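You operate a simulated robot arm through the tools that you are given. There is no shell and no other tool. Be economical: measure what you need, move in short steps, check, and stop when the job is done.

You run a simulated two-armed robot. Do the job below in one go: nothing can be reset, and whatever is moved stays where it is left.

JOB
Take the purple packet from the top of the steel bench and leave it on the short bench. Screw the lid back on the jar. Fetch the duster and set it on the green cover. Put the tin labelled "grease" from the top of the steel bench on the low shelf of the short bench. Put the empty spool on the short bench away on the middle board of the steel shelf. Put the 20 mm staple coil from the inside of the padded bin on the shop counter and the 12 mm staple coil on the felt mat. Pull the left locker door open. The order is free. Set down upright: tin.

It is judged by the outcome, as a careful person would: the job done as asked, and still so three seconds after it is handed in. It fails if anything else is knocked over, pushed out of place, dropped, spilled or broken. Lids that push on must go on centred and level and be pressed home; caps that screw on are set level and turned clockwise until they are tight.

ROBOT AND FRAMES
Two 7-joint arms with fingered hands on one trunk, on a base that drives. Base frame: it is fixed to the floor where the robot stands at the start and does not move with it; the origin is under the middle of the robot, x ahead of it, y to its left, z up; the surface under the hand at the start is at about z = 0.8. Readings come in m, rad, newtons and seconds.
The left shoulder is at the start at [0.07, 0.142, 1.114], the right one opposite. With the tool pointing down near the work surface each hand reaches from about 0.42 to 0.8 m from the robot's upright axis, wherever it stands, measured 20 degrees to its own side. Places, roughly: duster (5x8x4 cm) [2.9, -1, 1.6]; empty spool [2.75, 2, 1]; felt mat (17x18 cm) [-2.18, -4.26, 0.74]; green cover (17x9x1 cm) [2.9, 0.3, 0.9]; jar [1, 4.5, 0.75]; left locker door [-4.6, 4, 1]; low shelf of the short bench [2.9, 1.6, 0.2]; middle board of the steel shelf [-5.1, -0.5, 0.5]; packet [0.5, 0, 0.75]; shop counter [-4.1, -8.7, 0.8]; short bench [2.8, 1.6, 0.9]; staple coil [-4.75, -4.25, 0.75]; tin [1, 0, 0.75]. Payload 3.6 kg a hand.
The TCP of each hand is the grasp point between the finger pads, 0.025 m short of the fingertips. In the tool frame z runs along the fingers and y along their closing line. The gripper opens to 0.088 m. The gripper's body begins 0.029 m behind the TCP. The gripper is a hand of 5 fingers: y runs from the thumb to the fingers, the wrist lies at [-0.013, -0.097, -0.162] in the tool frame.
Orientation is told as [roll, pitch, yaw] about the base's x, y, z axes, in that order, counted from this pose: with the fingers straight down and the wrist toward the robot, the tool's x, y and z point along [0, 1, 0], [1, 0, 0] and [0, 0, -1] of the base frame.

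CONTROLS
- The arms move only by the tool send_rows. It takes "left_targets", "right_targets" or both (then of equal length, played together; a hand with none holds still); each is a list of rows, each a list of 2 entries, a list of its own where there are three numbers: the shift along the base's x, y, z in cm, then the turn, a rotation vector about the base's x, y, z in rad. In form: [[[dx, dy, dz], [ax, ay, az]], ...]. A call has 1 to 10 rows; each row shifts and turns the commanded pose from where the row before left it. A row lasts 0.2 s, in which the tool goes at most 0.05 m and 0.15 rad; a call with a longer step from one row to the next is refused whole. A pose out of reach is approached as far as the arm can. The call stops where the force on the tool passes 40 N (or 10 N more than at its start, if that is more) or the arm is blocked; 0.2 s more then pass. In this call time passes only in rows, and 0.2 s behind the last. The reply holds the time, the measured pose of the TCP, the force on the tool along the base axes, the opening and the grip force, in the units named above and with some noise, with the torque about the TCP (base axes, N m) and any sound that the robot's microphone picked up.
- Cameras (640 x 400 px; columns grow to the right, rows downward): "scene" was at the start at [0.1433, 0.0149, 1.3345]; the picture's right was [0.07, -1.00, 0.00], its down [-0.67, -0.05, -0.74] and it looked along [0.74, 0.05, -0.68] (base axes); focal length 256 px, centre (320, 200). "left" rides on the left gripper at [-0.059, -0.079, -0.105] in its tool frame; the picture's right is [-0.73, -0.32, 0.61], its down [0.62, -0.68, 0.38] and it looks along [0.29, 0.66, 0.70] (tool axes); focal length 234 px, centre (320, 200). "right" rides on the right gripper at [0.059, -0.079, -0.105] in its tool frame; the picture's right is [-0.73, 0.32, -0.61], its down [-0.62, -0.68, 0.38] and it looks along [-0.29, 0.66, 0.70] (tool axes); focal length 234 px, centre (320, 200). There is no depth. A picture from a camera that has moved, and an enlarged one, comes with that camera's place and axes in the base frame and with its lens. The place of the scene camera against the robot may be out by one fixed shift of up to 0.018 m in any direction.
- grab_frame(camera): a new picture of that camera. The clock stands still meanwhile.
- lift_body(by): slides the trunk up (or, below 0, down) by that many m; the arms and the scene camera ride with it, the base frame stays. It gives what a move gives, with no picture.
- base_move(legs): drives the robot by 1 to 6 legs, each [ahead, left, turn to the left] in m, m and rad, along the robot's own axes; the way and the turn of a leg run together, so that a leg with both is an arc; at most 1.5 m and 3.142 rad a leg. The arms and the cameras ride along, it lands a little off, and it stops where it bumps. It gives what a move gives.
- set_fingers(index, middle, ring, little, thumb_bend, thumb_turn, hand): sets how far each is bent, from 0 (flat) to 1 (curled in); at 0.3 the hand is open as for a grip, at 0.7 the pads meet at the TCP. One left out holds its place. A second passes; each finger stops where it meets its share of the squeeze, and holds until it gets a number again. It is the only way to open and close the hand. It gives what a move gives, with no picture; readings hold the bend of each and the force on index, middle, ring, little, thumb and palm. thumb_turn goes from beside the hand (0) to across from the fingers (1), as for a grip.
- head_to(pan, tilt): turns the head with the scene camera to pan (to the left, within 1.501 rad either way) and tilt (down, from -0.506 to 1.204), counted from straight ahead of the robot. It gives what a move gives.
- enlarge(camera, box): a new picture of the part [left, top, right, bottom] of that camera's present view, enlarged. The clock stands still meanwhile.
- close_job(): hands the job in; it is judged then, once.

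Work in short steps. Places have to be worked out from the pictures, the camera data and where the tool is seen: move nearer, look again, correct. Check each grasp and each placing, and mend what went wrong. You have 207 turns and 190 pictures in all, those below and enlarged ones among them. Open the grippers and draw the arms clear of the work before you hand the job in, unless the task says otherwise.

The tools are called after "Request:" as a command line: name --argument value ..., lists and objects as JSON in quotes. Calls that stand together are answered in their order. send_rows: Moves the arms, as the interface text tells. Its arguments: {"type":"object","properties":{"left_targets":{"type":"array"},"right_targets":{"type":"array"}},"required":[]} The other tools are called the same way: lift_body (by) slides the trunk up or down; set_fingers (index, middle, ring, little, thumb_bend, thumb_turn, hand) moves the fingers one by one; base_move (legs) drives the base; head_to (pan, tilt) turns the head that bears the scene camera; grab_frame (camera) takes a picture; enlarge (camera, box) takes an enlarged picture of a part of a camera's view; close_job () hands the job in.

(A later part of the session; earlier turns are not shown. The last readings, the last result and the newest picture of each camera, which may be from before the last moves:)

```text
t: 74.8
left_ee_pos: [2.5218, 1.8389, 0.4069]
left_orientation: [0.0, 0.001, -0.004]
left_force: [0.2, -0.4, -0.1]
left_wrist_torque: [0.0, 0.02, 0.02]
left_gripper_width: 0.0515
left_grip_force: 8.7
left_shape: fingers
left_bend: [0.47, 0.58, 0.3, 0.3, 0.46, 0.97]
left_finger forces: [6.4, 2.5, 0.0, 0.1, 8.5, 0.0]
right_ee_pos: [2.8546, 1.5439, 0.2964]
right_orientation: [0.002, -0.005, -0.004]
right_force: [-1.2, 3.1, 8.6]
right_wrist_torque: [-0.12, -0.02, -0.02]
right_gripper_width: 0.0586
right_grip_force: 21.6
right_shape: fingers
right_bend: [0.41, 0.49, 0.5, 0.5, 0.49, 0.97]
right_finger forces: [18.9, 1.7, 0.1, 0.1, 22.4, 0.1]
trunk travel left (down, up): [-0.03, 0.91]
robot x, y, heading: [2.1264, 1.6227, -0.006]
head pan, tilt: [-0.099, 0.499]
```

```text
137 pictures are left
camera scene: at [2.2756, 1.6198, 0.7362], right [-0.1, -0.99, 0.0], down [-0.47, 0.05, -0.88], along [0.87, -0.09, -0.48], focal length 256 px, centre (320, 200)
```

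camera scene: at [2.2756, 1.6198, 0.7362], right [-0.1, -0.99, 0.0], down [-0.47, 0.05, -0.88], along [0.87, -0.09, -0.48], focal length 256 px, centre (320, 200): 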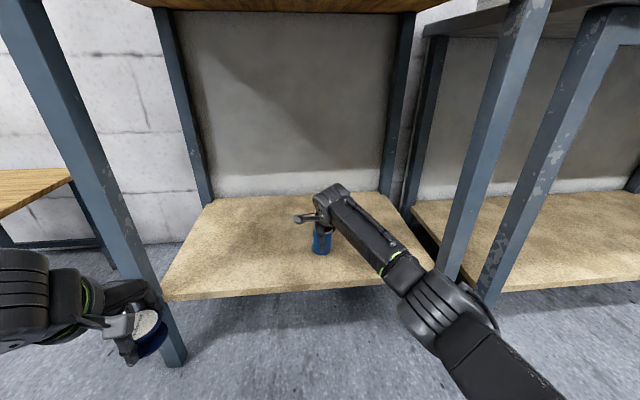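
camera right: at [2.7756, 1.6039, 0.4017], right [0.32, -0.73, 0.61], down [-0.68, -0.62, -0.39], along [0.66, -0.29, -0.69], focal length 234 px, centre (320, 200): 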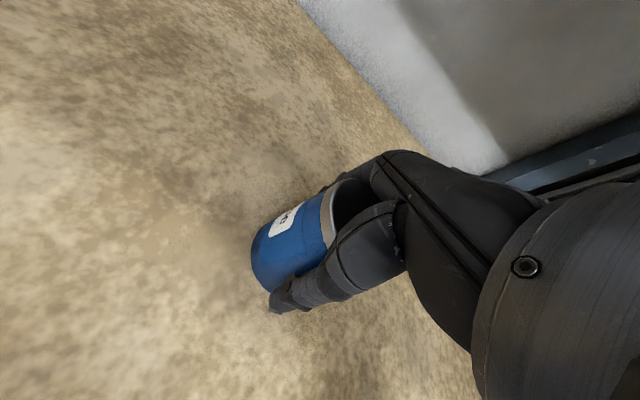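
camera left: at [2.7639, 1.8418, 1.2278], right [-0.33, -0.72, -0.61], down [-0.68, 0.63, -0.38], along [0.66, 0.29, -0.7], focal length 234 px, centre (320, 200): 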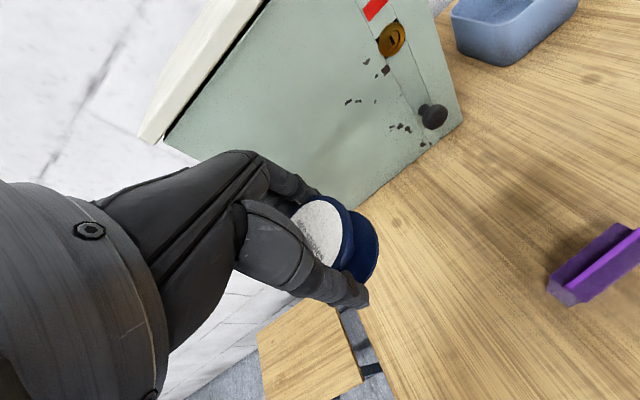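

The tin touches the shelf. I ease up 2 mm and release step by step.

Request:
send_rows --right_targets '[[[0, 0, 0.2], [0, 0, 0]]]'

Request:
set_fingers --hand "right" --index 0.38 --middle 0.36 --ring 0.36 --little 0.36 --thumb_bend 0.44

Request:
set_fingers --hand "right" --index 0.28 --middle 0.28 --ring 0.28 --little 0.28 --thumb_bend 0.28

Request:
grab_frame --camera "right"

```text
t: 75.2
left_ee_pos: [2.5223, 1.839, 0.4067]
left_orientation: [0.0, -0.001, -0.006]
left_force: [0.4, -0.4, 0.4]
left_wrist_torque: [0.03, -0.03, -0.03]
left_gripper_width: 0.0515
left_grip_force: 8.5
left_shape: fingers
left_bend: [0.47, 0.58, 0.3, 0.3, 0.46, 0.97]
left_finger forces: [6.4, 2.3, 0.1, 0.0, 8.4, 0.0]
right_ee_pos: [2.854, 1.5441, 0.2972]
right_orientation: [-0.001, 0.001, -0.005]
right_force: [0.4, 2.2, 7.1]
right_wrist_torque: [-0.09, -0.09, 0.02]
right_gripper_width: 0.0586
right_grip_force: 20.0
right_shape: fingers
right_bend: [0.41, 0.48, 0.5, 0.5, 0.49, 0.97]
right_finger forces: [18.7, 1.6, 0.0, 0.0, 20.4, 0.1]
trunk travel left (down, up): [-0.03, 0.91]
robot x, y, heading: [2.1254, 1.6203, -0.002]
head pan, tilt: [-0.099, 0.499]
```

```text
t: 76.2
left_ee_pos: [2.5219, 1.8384, 0.4055]
left_orientation: [0.001, 0.001, -0.006]
left_force: [0.1, 0.5, -0.5]
left_wrist_torque: [-0.01, -0.02, 0.0]
left_gripper_width: 0.0515
left_grip_force: 8.9
left_shape: fingers
left_bend: [0.47, 0.58, 0.3, 0.3, 0.46, 0.97]
left_finger forces: [6.4, 2.4, 0.0, 0.1, 8.4, 0.0]
right_ee_pos: [2.8543, 1.5435, 0.2963]
right_orientation: [0.001, 0.002, -0.008]
right_force: [-1.0, 0.8, 0.2]
right_wrist_torque: [-0.02, -0.04, 0.01]
right_gripper_width: 0.0685
right_grip_force: 8.0
right_shape: fingers
right_bend: [0.35, 0.36, 0.36, 0.36, 0.44, 0.97]
right_finger forces: [8.2, 0.0, 0.0, 0.0, 8.3, 0.0]
trunk travel left (down, up): [-0.03, 0.91]
robot x, y, heading: [2.1234, 1.6206, -0.004]
head pan, tilt: [-0.099, 0.499]
```

```text
t: 77.2
left_ee_pos: [2.5223, 1.8391, 0.4059]
left_orientation: [0.0, 0.0, -0.006]
left_force: [1.0, 0.0, 0.7]
left_wrist_torque: [0.01, 0.01, -0.02]
left_gripper_width: 0.0516
left_grip_force: 8.4
left_shape: fingers
left_bend: [0.47, 0.58, 0.3, 0.3, 0.46, 0.97]
left_finger forces: [6.4, 2.4, 0.0, 0.1, 8.5, 0.0]
right_ee_pos: [2.8534, 1.5433, 0.2959]
right_orientation: [0.001, -0.002, -0.004]
right_force: [1.0, 0.3, 0.2]
right_wrist_torque: [-0.03, -0.04, 0.0]
right_gripper_width: 0.0891
right_grip_force: 0.7
right_shape: fingers
right_bend: [0.28, 0.28, 0.28, 0.28, 0.28, 0.97]
right_finger forces: [0.6, 0.1, 0.0, 0.0, 0.5, 0.1]
trunk travel left (down, up): [-0.03, 0.91]
robot x, y, heading: [2.1282, 1.6195, -0.005]
head pan, tilt: [-0.099, 0.499]
```

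```text
136 pictures are left
camera right: at [2.7761, 1.6029, 0.4014], right [0.32, -0.73, 0.61], down [-0.69, -0.62, -0.38], along [0.65, -0.29, -0.7], focal length 234 px, centre (320, 200)
```

right: 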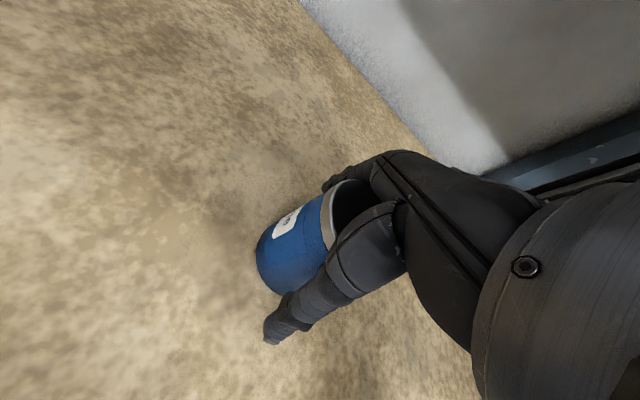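

I open wider so the lid rim is free, then rise and withdraw.

Request:
set_fingers --hand "right" --index 0.15 --middle 0.15 --ring 0.15 --little 0.15 --thumb_bend 0.15

Request:
send_rows --right_targets '[[[0, 0, 2], [0, 0, 0]], [[0, 0, 3], [0, 0, 0]], [[0, 0, 4], [0, 0, 0]], [[0, 0, 3], [0, 0, 0]]]'

Request:
grab_frame --camera "right"

Request:
grab_frame --camera "scene"

```text
t: 78.2
left_ee_pos: [2.5226, 1.8391, 0.4067]
left_orientation: [0.0, 0.002, -0.006]
left_force: [0.2, 0.3, -0.9]
left_wrist_torque: [-0.03, 0.01, 0.02]
left_gripper_width: 0.0517
left_grip_force: 8.4
left_shape: fingers
left_bend: [0.47, 0.58, 0.3, 0.3, 0.46, 0.97]
left_finger forces: [6.5, 2.4, 0.0, 0.0, 8.5, 0.0]
right_ee_pos: [2.8551, 1.5428, 0.2961]
right_orientation: [0.002, 0.001, -0.005]
right_force: [0.1, -1.2, -0.2]
right_wrist_torque: [0.01, 0.01, 0.02]
right_gripper_width: 0.1122
right_grip_force: 0.0
right_shape: fingers
right_bend: [0.15, 0.15, 0.15, 0.15, 0.15, 0.97]
right_finger forces: [0.1, 0.0, 0.0, 0.1, 0.1, 0.0]
trunk travel left (down, up): [-0.03, 0.91]
robot x, y, heading: [2.1265, 1.6232, -0.004]
head pan, tilt: [-0.099, 0.499]
```

```text
t: 79.2
left_ee_pos: [2.5216, 1.8381, 0.4053]
left_orientation: [0.0, 0.001, -0.004]
left_force: [-1.2, 0.5, -1.2]
left_wrist_torque: [0.01, 0.01, -0.02]
left_gripper_width: 0.0516
left_grip_force: 8.7
left_shape: fingers
left_bend: [0.47, 0.58, 0.3, 0.3, 0.46, 0.97]
left_finger forces: [6.3, 2.4, 0.1, 0.1, 8.5, 0.0]
right_ee_pos: [2.8536, 1.543, 0.4149]
right_orientation: [0.001, 0.0, -0.006]
right_force: [-0.9, 0.5, -1.1]
right_wrist_torque: [0.0, 0.0, 0.01]
right_gripper_width: 0.1124
right_grip_force: 0.0
right_shape: fingers
right_bend: [0.15, 0.15, 0.15, 0.15, 0.15, 0.97]
right_finger forces: [0.0, 0.0, 0.0, 0.0, 0.1, 0.0]
trunk travel left (down, up): [-0.03, 0.91]
robot x, y, heading: [2.1229, 1.6247, -0.006]
head pan, tilt: [-0.099, 0.499]
```

```text
135 pictures are left
camera right: at [2.776, 1.6029, 0.5208], right [0.32, -0.73, 0.61], down [-0.69, -0.62, -0.38], along [0.65, -0.29, -0.7], focal length 234 px, centre (320, 200)
```

right: 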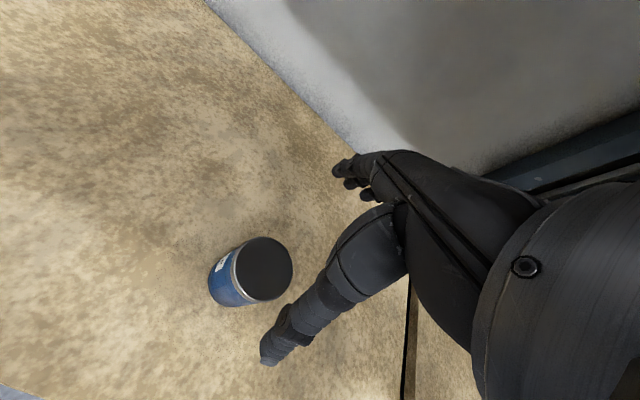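

```text
134 pictures are left
camera scene: at [2.2766, 1.6195, 0.7356], right [-0.1, -0.99, 0.0], down [-0.48, 0.05, -0.88], along [0.87, -0.09, -0.48], focal length 256 px, centre (320, 200)
```

scene: 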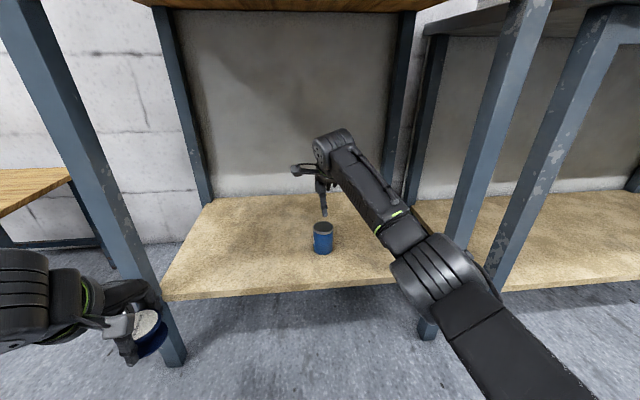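

Tin stands upright on the low shelf. I withdraw the arm, back off and raise the trunk.

Request:
send_rows --right_targets '[[[-4.5, 0, 0], [0, 0, 0]], [[-4.5, 0, 0], [0, 0, 0]], [[-4.5, 0, 0], [0, 0, 0]], [[-4.5, -0.5, 0], [0, 0, 0]], [[-4, -1, 0], [0, 0, 0]], [[-4, -1.5, 0], [0, 0, 0]], [[-2.5, -2, 0], [0, 0, 0]]]'

Request:
base_move --legs '[[-0.28, -0.25, 0]]'

Request:
lift_body --by 0.4

Request:
lift_body --by 0.4

Request:
base_move --legs '[[0, -1.0, 0]]'

Request:
head_to --pan -0.5 --tilt 0.05

Request:
grab_frame --camera "scene"

```text
t: 80.8
left_ee_pos: [2.5225, 1.839, 0.4055]
left_orientation: [0.0, 0.002, -0.006]
left_force: [-0.9, 0.1, -0.6]
left_wrist_torque: [0.02, -0.01, -0.01]
left_gripper_width: 0.0518
left_grip_force: 8.6
left_shape: fingers
left_bend: [0.47, 0.58, 0.3, 0.3, 0.46, 0.97]
left_finger forces: [6.5, 2.4, 0.0, 0.0, 8.6, 0.1]
right_ee_pos: [2.5681, 1.4934, 0.4155]
right_orientation: [0.0, 0.002, -0.007]
right_force: [-0.9, -0.1, 0.7]
right_wrist_torque: [0.0, 0.02, -0.02]
right_gripper_width: 0.1125
right_grip_force: 0.1
right_shape: fingers
right_bend: [0.15, 0.15, 0.15, 0.15, 0.15, 0.98]
right_finger forces: [0.0, 0.0, 0.0, 0.1, 0.0, 0.0]
trunk travel left (down, up): [-0.03, 0.91]
robot x, y, heading: [2.1262, 1.62, -0.008]
head pan, tilt: [-0.099, 0.499]
```

```text
t: 83.2
left_ee_pos: [2.2397, 1.5906, 0.4057]
left_orientation: [-0.001, 0.001, -0.005]
left_force: [-1.0, 0.5, 0.0]
left_wrist_torque: [0.01, 0.01, 0.01]
left_gripper_width: 0.0518
left_grip_force: 8.2
left_shape: fingers
left_bend: [0.47, 0.58, 0.3, 0.3, 0.46, 0.97]
left_finger forces: [6.4, 2.3, 0.0, 0.0, 8.5, 0.0]
right_ee_pos: [2.2864, 1.2454, 0.4155]
right_orientation: [0.001, -0.001, -0.007]
right_force: [-0.3, -0.5, 0.3]
right_wrist_torque: [-0.01, -0.01, 0.0]
right_gripper_width: 0.1121
right_grip_force: 0.3
right_shape: fingers
right_bend: [0.15, 0.15, 0.15, 0.15, 0.15, 0.98]
right_finger forces: [0.0, 0.0, 0.0, 0.0, 0.0, 0.1]
trunk travel left (down, up): [-0.03, 0.91]
robot x, y, heading: [1.8412, 1.3707, -0.007]
head pan, tilt: [-0.099, 0.499]
```

```text
t: 87.0
left_ee_pos: [2.2385, 1.5903, 0.8055]
left_orientation: [0.0, 0.0, -0.005]
left_force: [-0.7, -0.4, -1.6]
left_wrist_torque: [0.01, 0.02, 0.03]
left_gripper_width: 0.0518
left_grip_force: 9.2
left_shape: fingers
left_bend: [0.47, 0.58, 0.3, 0.3, 0.46, 0.97]
left_finger forces: [6.4, 2.4, 0.1, 0.0, 8.6, 0.0]
right_ee_pos: [2.2864, 1.2451, 0.8148]
right_orientation: [-0.001, -0.001, -0.007]
right_force: [0.8, -0.6, 0.0]
right_wrist_torque: [-0.02, -0.02, 0.0]
right_gripper_width: 0.1125
right_grip_force: 0.0
right_shape: fingers
right_bend: [0.15, 0.15, 0.15, 0.15, 0.15, 0.98]
right_finger forces: [0.0, 0.0, 0.0, 0.0, 0.0, 0.0]
trunk travel left (down, up): [-0.43, 0.51]
robot x, y, heading: [1.8424, 1.3731, -0.004]
head pan, tilt: [-0.099, 0.499]
```

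```text
t: 90.8
left_ee_pos: [2.2398, 1.5899, 1.2053]
left_orientation: [0.0, 0.001, -0.004]
left_force: [0.2, 0.7, -0.8]
left_wrist_torque: [-0.03, -0.01, 0.0]
left_gripper_width: 0.0515
left_grip_force: 8.7
left_shape: fingers
left_bend: [0.47, 0.58, 0.3, 0.3, 0.46, 0.97]
left_finger forces: [6.4, 2.4, 0.0, 0.1, 8.5, 0.0]
right_ee_pos: [2.2859, 1.2452, 1.2161]
right_orientation: [0.0, 0.0, -0.007]
right_force: [-0.2, 0.2, -1.0]
right_wrist_torque: [-0.03, 0.01, -0.02]
right_gripper_width: 0.1123
right_grip_force: 0.1
right_shape: fingers
right_bend: [0.15, 0.15, 0.15, 0.15, 0.15, 0.98]
right_finger forces: [0.0, 0.1, 0.0, 0.1, 0.0, 0.1]
trunk travel left (down, up): [-0.83, 0.11]
robot x, y, heading: [1.843, 1.3735, -0.01]
head pan, tilt: [-0.099, 0.499]
```

```text
t: 96.0
left_ee_pos: [2.2365, 0.6023, 1.2065]
left_orientation: [0.0, 0.003, 0.005]
left_force: [-0.2, -0.1, -1.5]
left_wrist_torque: [-0.02, -0.02, 0.01]
left_gripper_width: 0.052
left_grip_force: 8.7
left_shape: fingers
left_bend: [0.47, 0.58, 0.3, 0.3, 0.46, 0.97]
left_finger forces: [6.3, 2.4, 0.0, 0.1, 8.6, 0.1]
right_ee_pos: [2.2863, 0.2581, 1.2157]
right_orientation: [0.0, 0.0, 0.001]
right_force: [0.1, 0.0, 0.1]
right_wrist_torque: [-0.03, 0.01, 0.01]
right_gripper_width: 0.1124
right_grip_force: 0.1
right_shape: fingers
right_bend: [0.15, 0.15, 0.15, 0.15, 0.15, 0.98]
right_finger forces: [0.0, 0.0, 0.1, 0.0, 0.0, 0.1]
trunk travel left (down, up): [-0.83, 0.11]
robot x, y, heading: [1.841, 0.3803, -0.001]
head pan, tilt: [-0.099, 0.499]
```

```text
t: 96.9
left_ee_pos: [2.2358, 0.6025, 1.2067]
left_orientation: [0.001, 0.001, 0.003]
left_force: [0.3, -0.2, -1.1]
left_wrist_torque: [-0.02, 0.0, 0.01]
left_gripper_width: 0.0519
left_grip_force: 8.5
left_shape: fingers
left_bend: [0.47, 0.58, 0.3, 0.3, 0.46, 0.97]
left_finger forces: [6.3, 2.4, 0.0, 0.1, 8.4, 0.0]
right_ee_pos: [2.2856, 0.2563, 1.2167]
right_orientation: [0.0, 0.002, 0.001]
right_force: [0.1, 0.9, 0.1]
right_wrist_torque: [-0.01, 0.0, 0.01]
right_gripper_width: 0.1121
right_grip_force: 0.1
right_shape: fingers
right_bend: [0.15, 0.15, 0.15, 0.15, 0.15, 0.98]
right_finger forces: [0.0, 0.1, 0.0, 0.0, 0.0, 0.0]
trunk travel left (down, up): [-0.83, 0.11]
robot x, y, heading: [1.8414, 0.3787, 0.007]
head pan, tilt: [-0.499, 0.051]
```

```text
133 pictures are left
camera scene: at [1.9817, 0.3456, 1.5772], right [-0.47, -0.88, 0.0], down [-0.05, 0.02, -1.0], along [0.88, -0.47, -0.05], focal length 256 px, centre (320, 200)
```

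scene: 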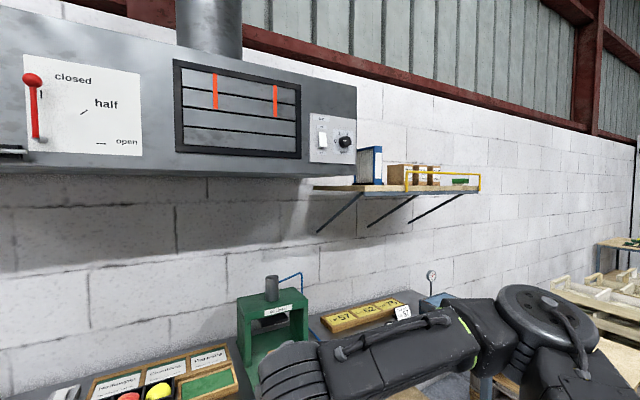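

A wall shelf with a yellow rail carries binders, boxes and a green thing — maybe the duster. I zoom in there and at the green cover.

Request:
enlarge --camera "scene" --box '[310, 130, 490, 230]'

Request:
head_to --pan -0.1 --tilt 0.6

Request:
grab_frame --camera "scene"

```text
3.56 times, centred on (400, 180) of scene
camera zoom: at [1.9817, 0.3456, 1.5772], right [-0.47, -0.88, 0.0], down [-0.05, 0.02, -1.0], along [0.88, -0.47, -0.05], focal length 909 px, centre (36, 271)
```

zoom: 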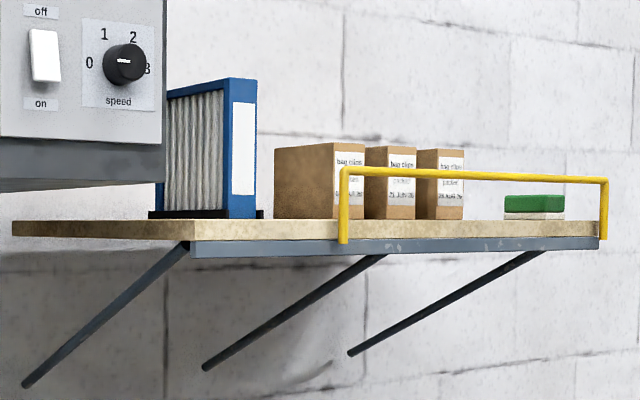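

```text
t: 97.8
left_ee_pos: [2.2358, 0.6028, 1.2078]
left_orientation: [0.0, 0.003, 0.005]
left_force: [0.5, 0.5, 0.1]
left_wrist_torque: [-0.01, 0.04, 0.01]
left_gripper_width: 0.0517
left_grip_force: 8.3
left_shape: fingers
left_bend: [0.47, 0.58, 0.3, 0.3, 0.46, 0.97]
left_finger forces: [6.4, 2.5, 0.0, 0.0, 8.6, 0.1]
right_ee_pos: [2.2868, 0.2568, 1.2159]
right_orientation: [-0.001, 0.0, 0.003]
right_force: [0.4, -0.4, 0.5]
right_wrist_torque: [-0.01, 0.02, 0.01]
right_gripper_width: 0.1121
right_grip_force: 0.0
right_shape: fingers
right_bend: [0.15, 0.15, 0.15, 0.15, 0.15, 0.98]
right_finger forces: [0.0, 0.1, 0.0, 0.0, 0.0, 0.0]
trunk travel left (down, up): [-0.83, 0.11]
robot x, y, heading: [1.8444, 0.3799, 0.006]
head pan, tilt: [-0.099, 0.6]
```

```text
131 pictures are left
camera scene: at [1.9894, 0.3804, 1.5267], right [-0.1, -1.0, 0.0], down [-0.56, 0.05, -0.83], along [0.82, -0.08, -0.56], focal length 256 px, centre (320, 200)
```

scene: 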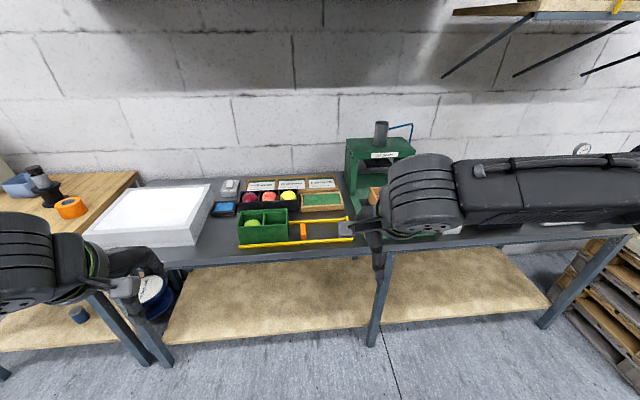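

The duster (green block with felt) sits on the wall shelf behind a yellow rail. I zoom on the green flat piece near (2.89, 0.29), presumably the green cover.

Request:
enlarge --camera "scene" --box '[200, 150, 400, 275]'

```text
3.20 times, centred on (300, 212) of scene
camera zoom: at [1.9894, 0.3804, 1.5267], right [-0.1, -1.0, 0.0], down [-0.56, 0.05, -0.83], along [0.82, -0.08, -0.56], focal length 818 px, centre (384, 160)
```

zoom: 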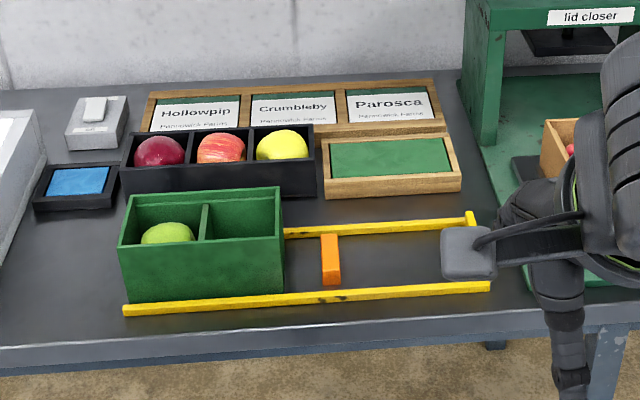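

The green panel (in its frame) at (2.89, 0.29) fits the green cover. I drive right towards the wall shelf, with trunk fully up, and look.

Request:
base_move --legs '[[0, -1.3, 0]]'

Request:
lift_body --by 0.11

Request:
head_to --pan -0.1 --tilt 0.1

Request:
grab_frame --camera "scene"

```text
t: 104.3
left_ee_pos: [2.2424, -0.6859, 1.2059]
left_orientation: [0.0, 0.003, 0.007]
left_force: [0.4, 0.2, -1.0]
left_wrist_torque: [0.02, 0.02, 0.01]
left_gripper_width: 0.0517
left_grip_force: 8.6
left_shape: fingers
left_bend: [0.47, 0.58, 0.3, 0.3, 0.46, 0.97]
left_finger forces: [6.4, 2.4, 0.1, 0.0, 8.5, 0.0]
right_ee_pos: [2.294, -1.0286, 1.2138]
right_orientation: [0.0, 0.0, 0.004]
right_force: [0.1, 0.1, 0.1]
right_wrist_torque: [0.0, 0.03, -0.02]
right_gripper_width: 0.1125
right_grip_force: 0.1
right_shape: fingers
right_bend: [0.15, 0.15, 0.15, 0.15, 0.15, 0.98]
right_finger forces: [0.1, 0.1, 0.1, 0.0, 0.0, 0.1]
trunk travel left (down, up): [-0.83, 0.11]
robot x, y, heading: [1.8515, -0.9084, 0.009]
head pan, tilt: [-0.099, 0.6]
```

```text
t: 105.7
left_ee_pos: [2.2421, -0.6858, 1.3159]
left_orientation: [-0.001, 0.0, 0.007]
left_force: [0.7, 0.1, -0.9]
left_wrist_torque: [-0.01, -0.01, 0.0]
left_gripper_width: 0.0517
left_grip_force: 8.6
left_shape: fingers
left_bend: [0.47, 0.58, 0.3, 0.3, 0.46, 0.97]
left_finger forces: [6.3, 2.4, 0.0, 0.0, 8.5, 0.1]
right_ee_pos: [2.2938, -1.029, 1.3254]
right_orientation: [0.0, 0.001, 0.005]
right_force: [-0.6, -0.2, 0.1]
right_wrist_torque: [-0.01, 0.0, 0.03]
right_gripper_width: 0.112
right_grip_force: 0.1
right_shape: fingers
right_bend: [0.15, 0.15, 0.15, 0.15, 0.15, 0.98]
right_finger forces: [0.1, 0.1, 0.0, 0.1, 0.1, 0.0]
trunk travel left (down, up): [-0.94, 0.0]
robot x, y, heading: [1.8527, -0.9081, 0.005]
head pan, tilt: [-0.099, 0.6]
```

```text
t: 106.7
left_ee_pos: [2.2428, -0.6854, 1.3161]
left_orientation: [0.001, 0.0, 0.01]
left_force: [-0.3, 0.0, -0.1]
left_wrist_torque: [-0.02, -0.05, -0.01]
left_gripper_width: 0.0516
left_grip_force: 8.9
left_shape: fingers
left_bend: [0.47, 0.58, 0.3, 0.3, 0.46, 0.97]
left_finger forces: [6.4, 2.4, 0.0, 0.0, 8.4, 0.0]
right_ee_pos: [2.2934, -1.0292, 1.325]
right_orientation: [0.0, 0.002, 0.004]
right_force: [-0.2, 0.4, -0.3]
right_wrist_torque: [-0.02, -0.01, -0.01]
right_gripper_width: 0.1122
right_grip_force: 0.1
right_shape: fingers
right_bend: [0.15, 0.15, 0.15, 0.15, 0.15, 0.98]
right_finger forces: [0.0, 0.1, 0.1, 0.1, 0.0, 0.0]
trunk travel left (down, up): [-0.94, 0.0]
robot x, y, heading: [1.8487, -0.9074, 0.01]
head pan, tilt: [-0.099, 0.099]
```

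```text
129 pictures are left
camera scene: at [2.0, -0.9076, 1.6827], right [-0.09, -1.0, 0.0], down [-0.1, 0.01, -0.99], along [0.99, -0.09, -0.1], focal length 256 px, centre (320, 200)
```

scene: 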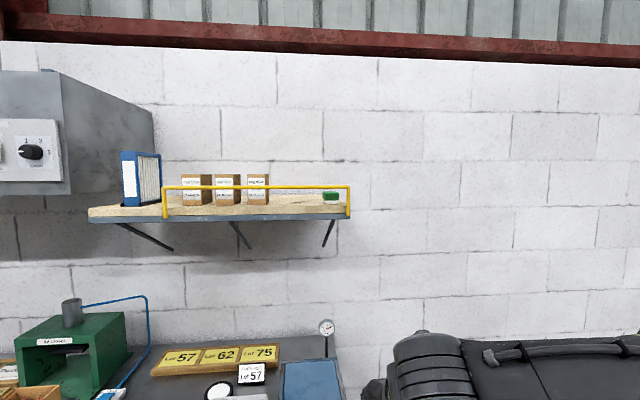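

Triangulated duster centre ≈ (2.88, −1.03, 1.60). I zoom to see its orientation and the rail.

Request:
enlarge --camera "scene" --box '[290, 170, 370, 230]'

Request:
enlarge --camera "right" --box '[0, 0, 640, 400]'

```text
6.67 times, centred on (330, 200) of scene
camera zoom: at [2.0, -0.9076, 1.6827], right [-0.09, -1.0, 0.0], down [-0.1, 0.01, -0.99], along [0.99, -0.09, -0.1], focal length 1704 px, centre (253, 200)
```

zoom: 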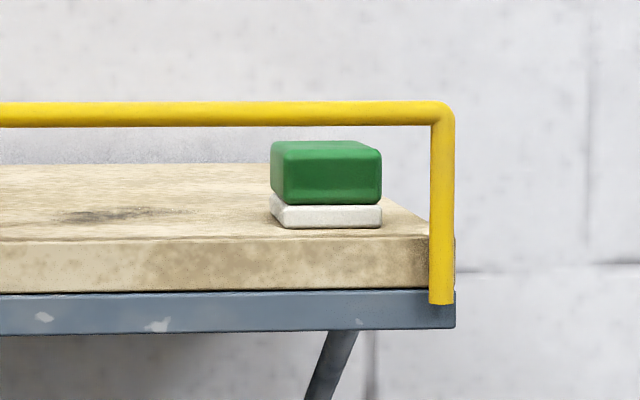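

```text
1.00 times, centred on (320, 200) of right (not enlarged: the box is as wide or as high as the picture)
camera zoom: at [2.2145, -0.9714, 1.4313], right [0.33, -0.72, 0.61], down [-0.68, -0.63, -0.38], along [0.66, -0.29, -0.7], focal length 234 px, centre (320, 200)
```

zoom: 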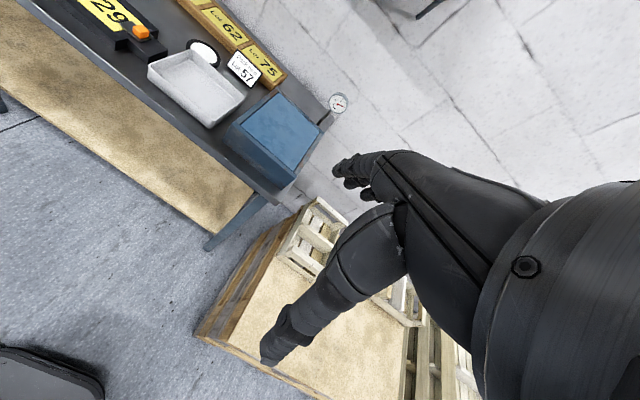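

Duster is 5 cm wide in y, 8 cm in x. I will grip across y: turn the right hand by +90° here in the open, then move the base in.

Request:
send_rows --right_targets '[[[0, 0.6, 0.5], [0, 0, 0.15]], [[0, 0.6, 0.5], [0, 0, 0.15]], [[0, 0.6, 0.5], [0, 0, 0.15]], [[0, 0.6, 0.5], [0, 0, 0.15]], [[0, 0.6, 0.5], [0, 0, 0.15]], [[0, 0.6, 0.5], [0, 0, 0.15]], [[0, 0.6, 0.5], [0, 0, 0.15]], [[0, 0.6, 0.5], [0, 0, 0.15]], [[0, 0.6, 0.5], [0, 0, 0.15]], [[0, 0.6, 0.5], [0, 0, 0.15]]]'

Request:
set_fingers --hand "right" --index 0.3 --middle 0.3 --ring 0.3 --little 0.3 --thumb_bend 0.3

Request:
base_move --legs '[[0.4, -0.09, 0]]'

Request:
grab_frame --camera "scene"

Request:
grab_frame --camera "right"

```text
t: 108.9
left_ee_pos: [2.2429, -0.6841, 1.3163]
left_orientation: [-0.001, 0.003, 0.005]
left_force: [0.5, -0.3, -0.5]
left_wrist_torque: [-0.04, 0.01, -0.01]
left_gripper_width: 0.0514
left_grip_force: 8.9
left_shape: fingers
left_bend: [0.47, 0.58, 0.3, 0.3, 0.46, 0.97]
left_finger forces: [6.5, 2.3, 0.0, 0.0, 8.6, 0.0]
right_ee_pos: [2.2936, -0.97, 1.3754]
right_orientation: [0.002, 0.001, 1.507]
right_force: [0.8, 0.4, 0.4]
right_wrist_torque: [0.0, 0.07, 0.03]
right_gripper_width: 0.1121
right_grip_force: 0.0
right_shape: fingers
right_bend: [0.15, 0.15, 0.15, 0.15, 0.15, 0.98]
right_finger forces: [0.0, 0.0, 0.1, 0.1, 0.0, 0.0]
trunk travel left (down, up): [-0.94, 0.0]
robot x, y, heading: [1.8467, -0.9083, 0.006]
head pan, tilt: [-0.099, 0.099]
```

```text
t: 109.9
left_ee_pos: [2.2414, -0.6862, 1.3167]
left_orientation: [0.0, 0.002, 0.007]
left_force: [-0.5, 0.5, -0.5]
left_wrist_torque: [0.02, 0.0, -0.02]
left_gripper_width: 0.0518
left_grip_force: 8.4
left_shape: fingers
left_bend: [0.47, 0.58, 0.3, 0.3, 0.46, 0.97]
left_finger forces: [6.4, 2.4, 0.0, 0.0, 8.5, 0.1]
right_ee_pos: [2.2932, -0.9703, 1.3763]
right_orientation: [0.0, -0.001, 1.504]
right_force: [0.3, 0.7, -0.5]
right_wrist_torque: [0.01, 0.01, -0.01]
right_gripper_width: 0.0851
right_grip_force: 0.0
right_shape: fingers
right_bend: [0.3, 0.3, 0.3, 0.3, 0.3, 0.98]
right_finger forces: [0.1, 0.1, 0.1, 0.0, 0.0, 0.0]
trunk travel left (down, up): [-0.94, 0.0]
robot x, y, heading: [1.8461, -0.9065, 0.008]
head pan, tilt: [-0.099, 0.099]
```

```text
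t: 112.4
left_ee_pos: [2.6324, -0.7722, 1.3159]
left_orientation: [0.0, 0.001, 0.001]
left_force: [-0.9, -0.4, -0.2]
left_wrist_torque: [0.0, -0.03, -0.01]
left_gripper_width: 0.0516
left_grip_force: 8.9
left_shape: fingers
left_bend: [0.47, 0.58, 0.3, 0.3, 0.46, 0.97]
left_finger forces: [6.4, 2.3, 0.0, 0.0, 8.5, 0.0]
right_ee_pos: [2.6826, -1.0574, 1.3763]
right_orientation: [0.0, -0.001, 1.498]
right_force: [0.3, 0.6, 0.2]
right_wrist_torque: [0.03, 0.01, 0.02]
right_gripper_width: 0.0851
right_grip_force: 0.0
right_shape: fingers
right_bend: [0.3, 0.3, 0.3, 0.3, 0.3, 0.98]
right_finger forces: [0.0, 0.0, 0.0, 0.1, 0.0, 0.0]
trunk travel left (down, up): [-0.94, 0.0]
robot x, y, heading: [2.2348, -0.9944, 0.0]
head pan, tilt: [-0.099, 0.099]
stopped in leg 1: the robot was blocked; the commanded pose is now the measured one
```

```text
126 pictures are left
camera scene: at [2.3894, -0.9929, 1.6828], right [-0.1, -1.0, 0.0], down [-0.1, 0.01, -0.99], along [0.99, -0.1, -0.1], focal length 256 px, centre (320, 200)
```

scene: 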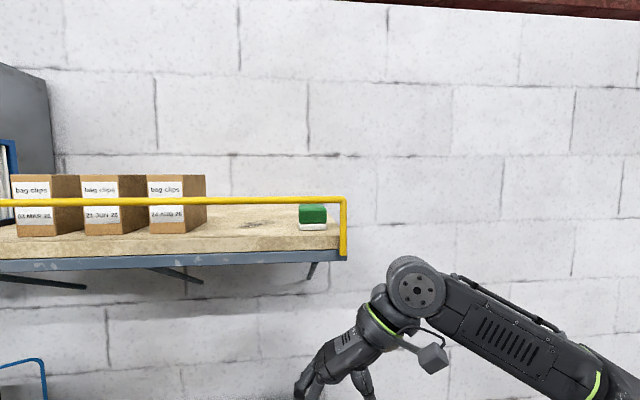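

```text
125 pictures are left
camera right: at [2.6183, -1.1315, 1.4811], right [0.75, 0.27, 0.61], down [0.57, -0.72, -0.38], along [0.34, 0.63, -0.7], focal length 234 px, centre (320, 200)
```

right: 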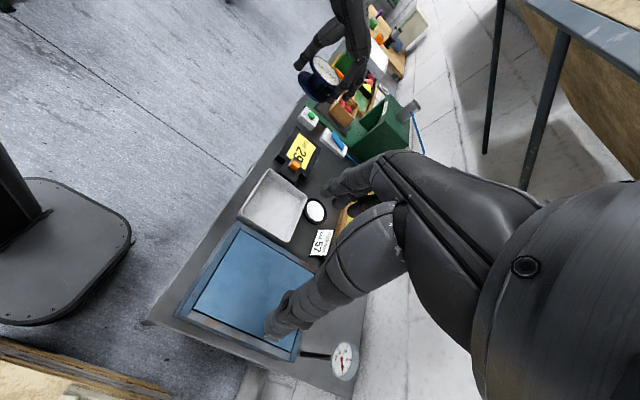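

The base stopped against something low (pallet side), close enough. I raise the hand in front of the rail while tilting the fingers a little forward, then look.

Request:
send_rows --right_targets '[[[0, 0, 4.5], [0, 0, 0.07]], [[0, 0.4, 4.5], [0, -0.1, 0]], [[0, 0.4, 4.5], [0, -0.1, 0]], [[0, 0.4, 4.5], [0, -0.1, 0]], [[0, 0.4, 4.5], [0, -0.1, 0]], [[0, 0.4, 4.5], [0, -0.1, 0]], [[0, 0, 4.5], [0, 0, 0]]]'

Request:
grab_frame --camera "right"

Request:
grab_frame --camera "scene"

```text
t: 114.0
left_ee_pos: [2.6309, -0.7696, 1.3157]
left_orientation: [-0.001, 0.0, -0.002]
left_force: [0.0, -0.2, -1.0]
left_wrist_torque: [-0.03, -0.03, 0.03]
left_gripper_width: 0.0518
left_grip_force: 7.9
left_shape: fingers
left_bend: [0.47, 0.58, 0.3, 0.3, 0.46, 0.97]
left_finger forces: [6.3, 2.5, 0.0, 0.0, 8.4, 0.0]
right_ee_pos: [2.68, -1.0362, 1.6908]
right_orientation: [-0.502, -0.001, 1.57]
right_force: [0.7, 0.2, -0.7]
right_wrist_torque: [-0.02, 0.0, -0.02]
right_gripper_width: 0.0848
right_grip_force: 0.1
right_shape: fingers
right_bend: [0.3, 0.3, 0.3, 0.3, 0.3, 0.98]
right_finger forces: [0.0, 0.0, 0.0, 0.0, 0.0, 0.0]
trunk travel left (down, up): [-0.94, 0.0]
robot x, y, heading: [2.236, -0.9952, 0.001]
head pan, tilt: [-0.099, 0.099]
```

```text
124 pictures are left
camera right: at [2.5782, -1.1145, 1.7566], right [0.34, 0.32, 0.88], down [0.73, -0.68, -0.04], along [0.59, 0.66, -0.47], focal length 234 px, centre (320, 200)
```

right: 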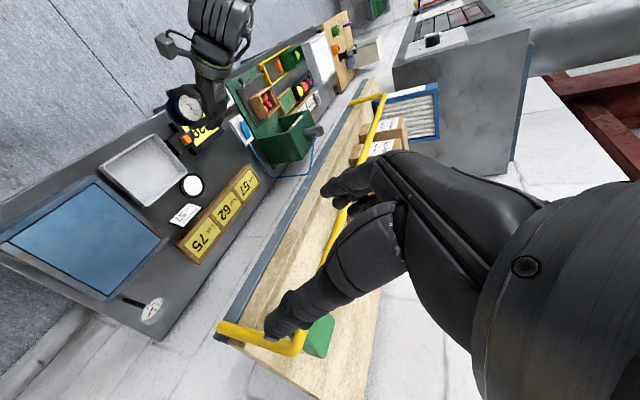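

```text
123 pictures are left
camera scene: at [2.3875, -0.9899, 1.6829], right [-0.1, -1.0, 0.0], down [-0.1, 0.01, -1.0], along [0.99, -0.1, -0.1], focal length 256 px, centre (320, 200)
```

scene: 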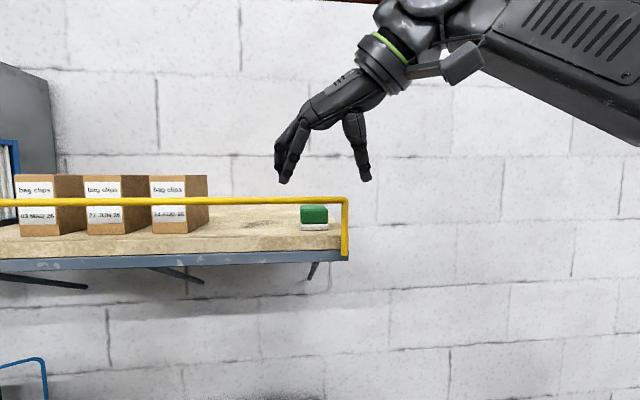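

Reach is fine. I go forward over the rail, a little higher.

Request:
send_rows --right_targets '[[[0, 0, 2], [0, 0, 0]], [[4, 0, 0.5], [0, 0, 0]], [[4, 0, 0], [0, 0, 0]], [[4, 0, 0], [0, 0, 0]], [[3.5, 0, 0], [0, 0, 0]]]'

Request:
grab_frame --camera "right"

Request:
grab_frame --camera "scene"

```text
t: 115.2
left_ee_pos: [2.6333, -0.7702, 1.316]
left_orientation: [0.0, 0.003, 0.0]
left_force: [-0.1, 0.3, 0.1]
left_wrist_torque: [0.02, 0.02, -0.01]
left_gripper_width: 0.0518
left_grip_force: 8.6
left_shape: fingers
left_bend: [0.47, 0.58, 0.3, 0.3, 0.46, 0.97]
left_finger forces: [6.5, 2.3, 0.1, 0.1, 8.5, 0.0]
right_ee_pos: [2.7999, -1.0327, 1.6593]
right_orientation: [-0.502, 0.0, 1.566]
right_force: [-0.1, 0.3, -0.3]
right_wrist_torque: [0.03, 0.0, -0.01]
right_gripper_width: 0.0855
right_grip_force: 0.0
right_shape: fingers
right_bend: [0.3, 0.3, 0.3, 0.3, 0.3, 0.98]
right_finger forces: [0.0, 0.1, 0.1, 0.1, 0.0, 0.0]
right hand out of reach, approached as far as the arm can: row 2, 3, 4, 5
trunk travel left (down, up): [-0.94, 0.0]
robot x, y, heading: [2.2364, -0.9937, 0.001]
head pan, tilt: [-0.099, 0.099]
```

```text
122 pictures are left
camera right: at [2.6986, -1.1116, 1.7231], right [0.34, 0.32, 0.88], down [0.73, -0.68, -0.04], along [0.59, 0.66, -0.47], focal length 234 px, centre (320, 200)
```

right: 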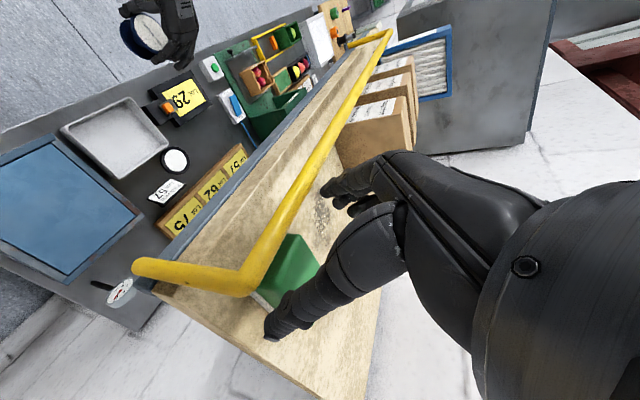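

```text
121 pictures are left
camera scene: at [2.3901, -0.9907, 1.6828], right [-0.1, -1.0, 0.0], down [-0.1, 0.01, -0.99], along [0.99, -0.1, -0.1], focal length 256 px, centre (320, 200)
```

scene: 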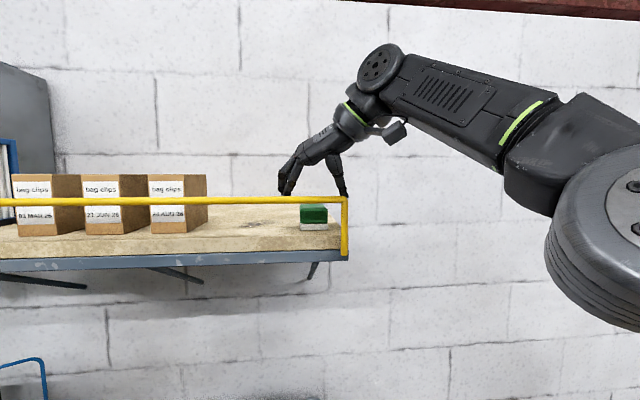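

Just out of reach from here. I pull the hand back off the rail, turn the base left (brings the right shoulder forward) and nudge a bit left/ahead.

Request:
send_rows --right_targets '[[[-3, 0, 2], [0, 0, 0]], [[-4, 0, 1], [0, 0, 0]], [[-4, 0, 0], [0, 0, 0]]]'

Request:
base_move --legs '[[-0.01, 0.05, 0], [0, 0, 0.45], [0.05, 0, 0]]'

```text
t: 116.0
left_ee_pos: [2.633, -0.7723, 1.3171]
left_orientation: [0.001, 0.001, -0.001]
left_force: [-0.4, -0.5, -0.8]
left_wrist_torque: [-0.03, -0.01, 0.02]
left_gripper_width: 0.0517
left_grip_force: 9.7
left_shape: fingers
left_bend: [0.47, 0.58, 0.3, 0.3, 0.46, 0.97]
left_finger forces: [6.4, 2.5, 0.0, 0.0, 8.4, 0.1]
right_ee_pos: [2.6892, -1.0361, 1.6888]
right_orientation: [-0.501, -0.004, 1.568]
right_force: [-0.3, 0.5, 0.0]
right_wrist_torque: [0.02, 0.07, 0.0]
right_gripper_width: 0.0846
right_grip_force: 0.0
right_shape: fingers
right_bend: [0.3, 0.3, 0.3, 0.3, 0.3, 0.98]
right_finger forces: [0.1, 0.1, 0.0, 0.0, 0.1, 0.0]
trunk travel left (down, up): [-0.94, 0.0]
robot x, y, heading: [2.2392, -0.9903, 0.003]
head pan, tilt: [-0.099, 0.099]
```

```text
t: 118.7
left_ee_pos: [2.5236, -0.5543, 1.319]
left_orientation: [0.0, -0.009, 0.452]
left_force: [-0.4, -1.1, 0.0]
left_wrist_torque: [0.03, -0.03, -0.04]
left_gripper_width: 0.0514
left_grip_force: 8.4
left_shape: fingers
left_bend: [0.47, 0.58, 0.3, 0.3, 0.46, 0.97]
left_finger forces: [6.3, 2.4, 0.1, 0.0, 8.3, 0.1]
right_ee_pos: [2.685, -0.7666, 1.6918]
right_orientation: [-0.508, -0.002, 2.02]
right_force: [0.0, -0.2, -0.4]
right_wrist_torque: [0.03, -0.05, -0.05]
right_gripper_width: 0.0852
right_grip_force: 0.0
right_shape: fingers
right_bend: [0.3, 0.3, 0.3, 0.3, 0.3, 0.98]
right_finger forces: [0.0, 0.0, 0.1, 0.1, 0.1, 0.0]
trunk travel left (down, up): [-0.94, 0.0]
robot x, y, heading: [2.2681, -0.918, 0.454]
head pan, tilt: [-0.099, 0.099]
```

Good, closer now. I bring the hand back to the duster's line (y≈−1.035), squared up, still in front of the rail.

Request:
send_rows --right_targets '[[[0, -3.9, 0], [0, 0, -0.15]], [[0, -3.9, 0], [0, 0, -0.15]], [[0, -3.9, 0], [0, 0, -0.15]], [[0, -3.9, 0.3], [0, -0.05, 0]], [[0, -3.9, 0.3], [0, -0.05, 0]], [[0, -3.9, 0.3], [0, -0.05, 0]], [[0, -3.4, 0], [0, 0, 0]]]'

Request:
send_rows --right_targets '[[[4, 0, 1], [0, 0, 0]], [[4, 0, 0], [0, 0, 0]], [[4, 0, 0], [0, 0, 0]]]'

Request:
grab_frame --camera "right"

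Request:
head_to --pan -0.5 --tilt 0.1

Request:
grab_frame --camera "scene"

```text
t: 120.3
left_ee_pos: [2.5342, -0.5499, 1.3174]
left_orientation: [0.002, 0.001, 0.45]
left_force: [0.1, 0.0, -0.5]
left_wrist_torque: [0.05, -0.01, -0.01]
left_gripper_width: 0.0515
left_grip_force: 8.4
left_shape: fingers
left_bend: [0.47, 0.58, 0.3, 0.3, 0.46, 0.97]
left_finger forces: [6.3, 2.5, 0.0, 0.0, 8.3, 0.1]
right_ee_pos: [2.7366, -0.9757, 1.6569]
right_orientation: [-0.651, -0.004, 1.571]
right_force: [-0.2, 0.8, -1.2]
right_wrist_torque: [-0.02, 0.0, 0.0]
right_gripper_width: 0.0852
right_grip_force: 0.1
right_shape: fingers
right_bend: [0.3, 0.3, 0.3, 0.3, 0.3, 0.98]
right_finger forces: [0.0, 0.0, 0.0, 0.0, 0.0, 0.0]
right hand out of reach, approached as far as the arm can: row 4, 5, 6, 7
trunk travel left (down, up): [-0.94, 0.0]
robot x, y, heading: [2.2682, -0.9177, 0.453]
head pan, tilt: [-0.099, 0.099]
```

```text
t: 121.1
left_ee_pos: [2.5355, -0.549, 1.315]
left_orientation: [-0.001, 0.004, 0.45]
left_force: [-0.1, 0.4, -1.1]
left_wrist_torque: [0.03, -0.02, -0.03]
left_gripper_width: 0.0514
left_grip_force: 8.5
left_shape: fingers
left_bend: [0.47, 0.58, 0.3, 0.3, 0.46, 0.97]
left_finger forces: [6.3, 2.4, 0.0, 0.1, 8.3, 0.0]
right_ee_pos: [2.8561, -0.9742, 1.6681]
right_orientation: [-0.649, 0.001, 1.57]
right_force: [0.1, -0.4, -0.4]
right_wrist_torque: [-0.02, 0.01, 0.03]
right_gripper_width: 0.0851
right_grip_force: 0.2
right_shape: fingers
right_bend: [0.3, 0.3, 0.3, 0.3, 0.3, 0.98]
right_finger forces: [0.0, 0.0, 0.0, 0.0, 0.1, 0.0]
trunk travel left (down, up): [-0.94, 0.0]
robot x, y, heading: [2.2692, -0.9236, 0.451]
head pan, tilt: [-0.099, 0.099]
```

```text
120 pictures are left
camera right: at [2.746, -1.0525, 1.7163], right [0.21, 0.32, 0.92], down [0.73, -0.68, 0.07], along [0.65, 0.66, -0.38], focal length 234 px, centre (320, 200)
```

right: 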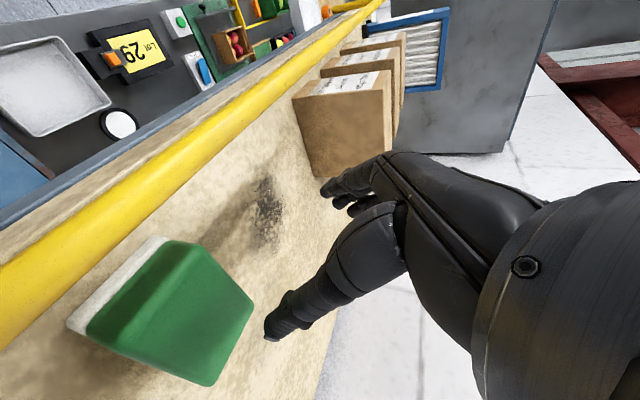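

```text
t: 122.0
left_ee_pos: [2.5329, -0.5493, 1.3174]
left_orientation: [-0.002, -0.001, 0.451]
left_force: [-0.4, -1.2, 0.2]
left_wrist_torque: [-0.02, 0.04, 0.02]
left_gripper_width: 0.0514
left_grip_force: 8.6
left_shape: fingers
left_bend: [0.47, 0.58, 0.3, 0.3, 0.46, 0.97]
left_finger forces: [6.3, 2.4, 0.1, 0.0, 8.3, 0.1]
right_ee_pos: [2.8522, -0.9745, 1.6691]
right_orientation: [-0.651, -0.003, 1.568]
right_force: [0.6, 0.0, 0.1]
right_wrist_torque: [-0.01, 0.0, 0.01]
right_gripper_width: 0.0851
right_grip_force: 0.0
right_shape: fingers
right_bend: [0.3, 0.3, 0.3, 0.3, 0.3, 0.98]
right_finger forces: [0.0, 0.0, 0.1, 0.1, 0.0, 0.0]
trunk travel left (down, up): [-0.94, 0.0]
robot x, y, heading: [2.2698, -0.9209, 0.447]
head pan, tilt: [-0.499, 0.099]
```

```text
119 pictures are left
camera scene: at [2.4192, -0.8936, 1.6828], right [-0.05, -1.0, 0.0], down [-0.1, 0.0, -1.0], along [0.99, -0.05, -0.1], focal length 256 px, centre (320, 200)
```

scene: 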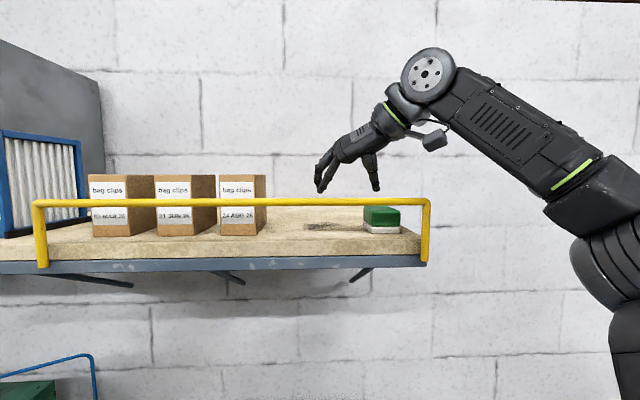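

Using the two hand-camera views, the duster centre is about (2.852, −1.036), top ≈1.62. I shift over it, then lower with less tilt.

Request:
send_rows --right_targets '[[[0, -3, 0], [0, 0, 0]], [[0, -3.1, 0], [0, 0, 0]], [[0, 0, -1], [0, 0.1, 0]], [[0, 0, -1], [0, 0.1, 0]], [[0, 0, -1], [0, 0.05, 0]]]'

Request:
grab_frame --camera "right"

Request:
enlarge --camera "scene" --box '[280, 120, 480, 270]'

```text
t: 123.2
left_ee_pos: [2.532, -0.551, 1.317]
left_orientation: [0.001, 0.0, 0.45]
left_force: [0.5, -1.2, 0.1]
left_wrist_torque: [0.0, 0.02, 0.04]
left_gripper_width: 0.0514
left_grip_force: 8.7
left_shape: fingers
left_bend: [0.47, 0.58, 0.3, 0.3, 0.46, 0.97]
left_finger forces: [6.3, 2.4, 0.1, 0.0, 8.3, 0.0]
right_ee_pos: [2.8541, -1.0317, 1.6429]
right_orientation: [-0.454, -0.005, 1.568]
right_force: [-0.3, -0.7, -0.4]
right_wrist_torque: [0.04, 0.02, 0.0]
right_gripper_width: 0.0854
right_grip_force: 0.0
right_shape: fingers
right_bend: [0.3, 0.3, 0.3, 0.3, 0.3, 0.98]
right_finger forces: [0.0, 0.0, 0.1, 0.0, 0.0, 0.0]
right hand out of reach, approached as far as the arm can: row 4, 5
trunk travel left (down, up): [-0.94, 0.0]
robot x, y, heading: [2.2729, -0.9194, 0.446]
head pan, tilt: [-0.499, 0.099]
```

```text
118 pictures are left
camera right: at [2.7553, -1.1107, 1.7115], right [0.39, 0.32, 0.87], down [0.73, -0.68, -0.08], along [0.57, 0.66, -0.5], focal length 234 px, centre (320, 200)
```

right: 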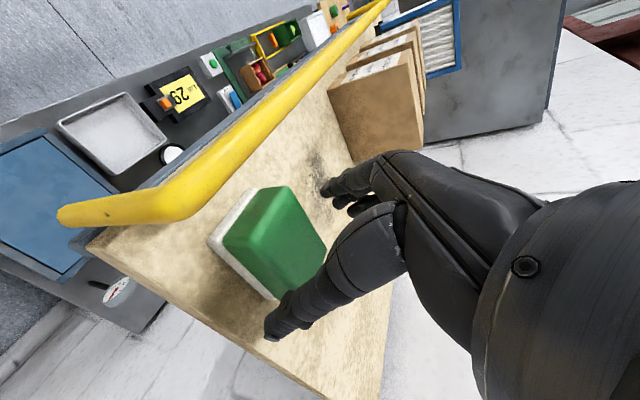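

```text
2.67 times, centred on (380, 195) of scene
camera zoom: at [2.4199, -0.8952, 1.6828], right [-0.05, -1.0, 0.0], down [-0.1, 0.01, -0.99], along [0.99, -0.05, -0.1], focal length 682 px, centre (160, 213)
```

zoom: 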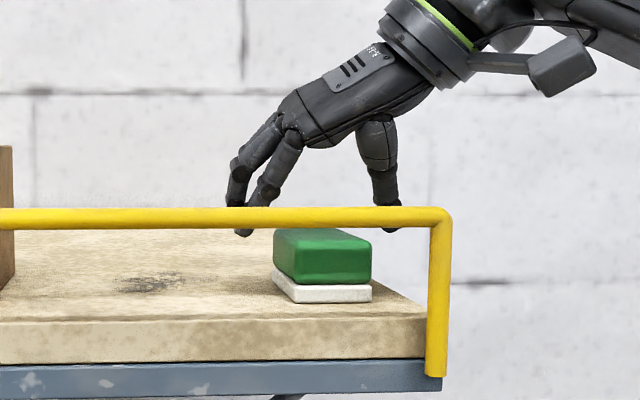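

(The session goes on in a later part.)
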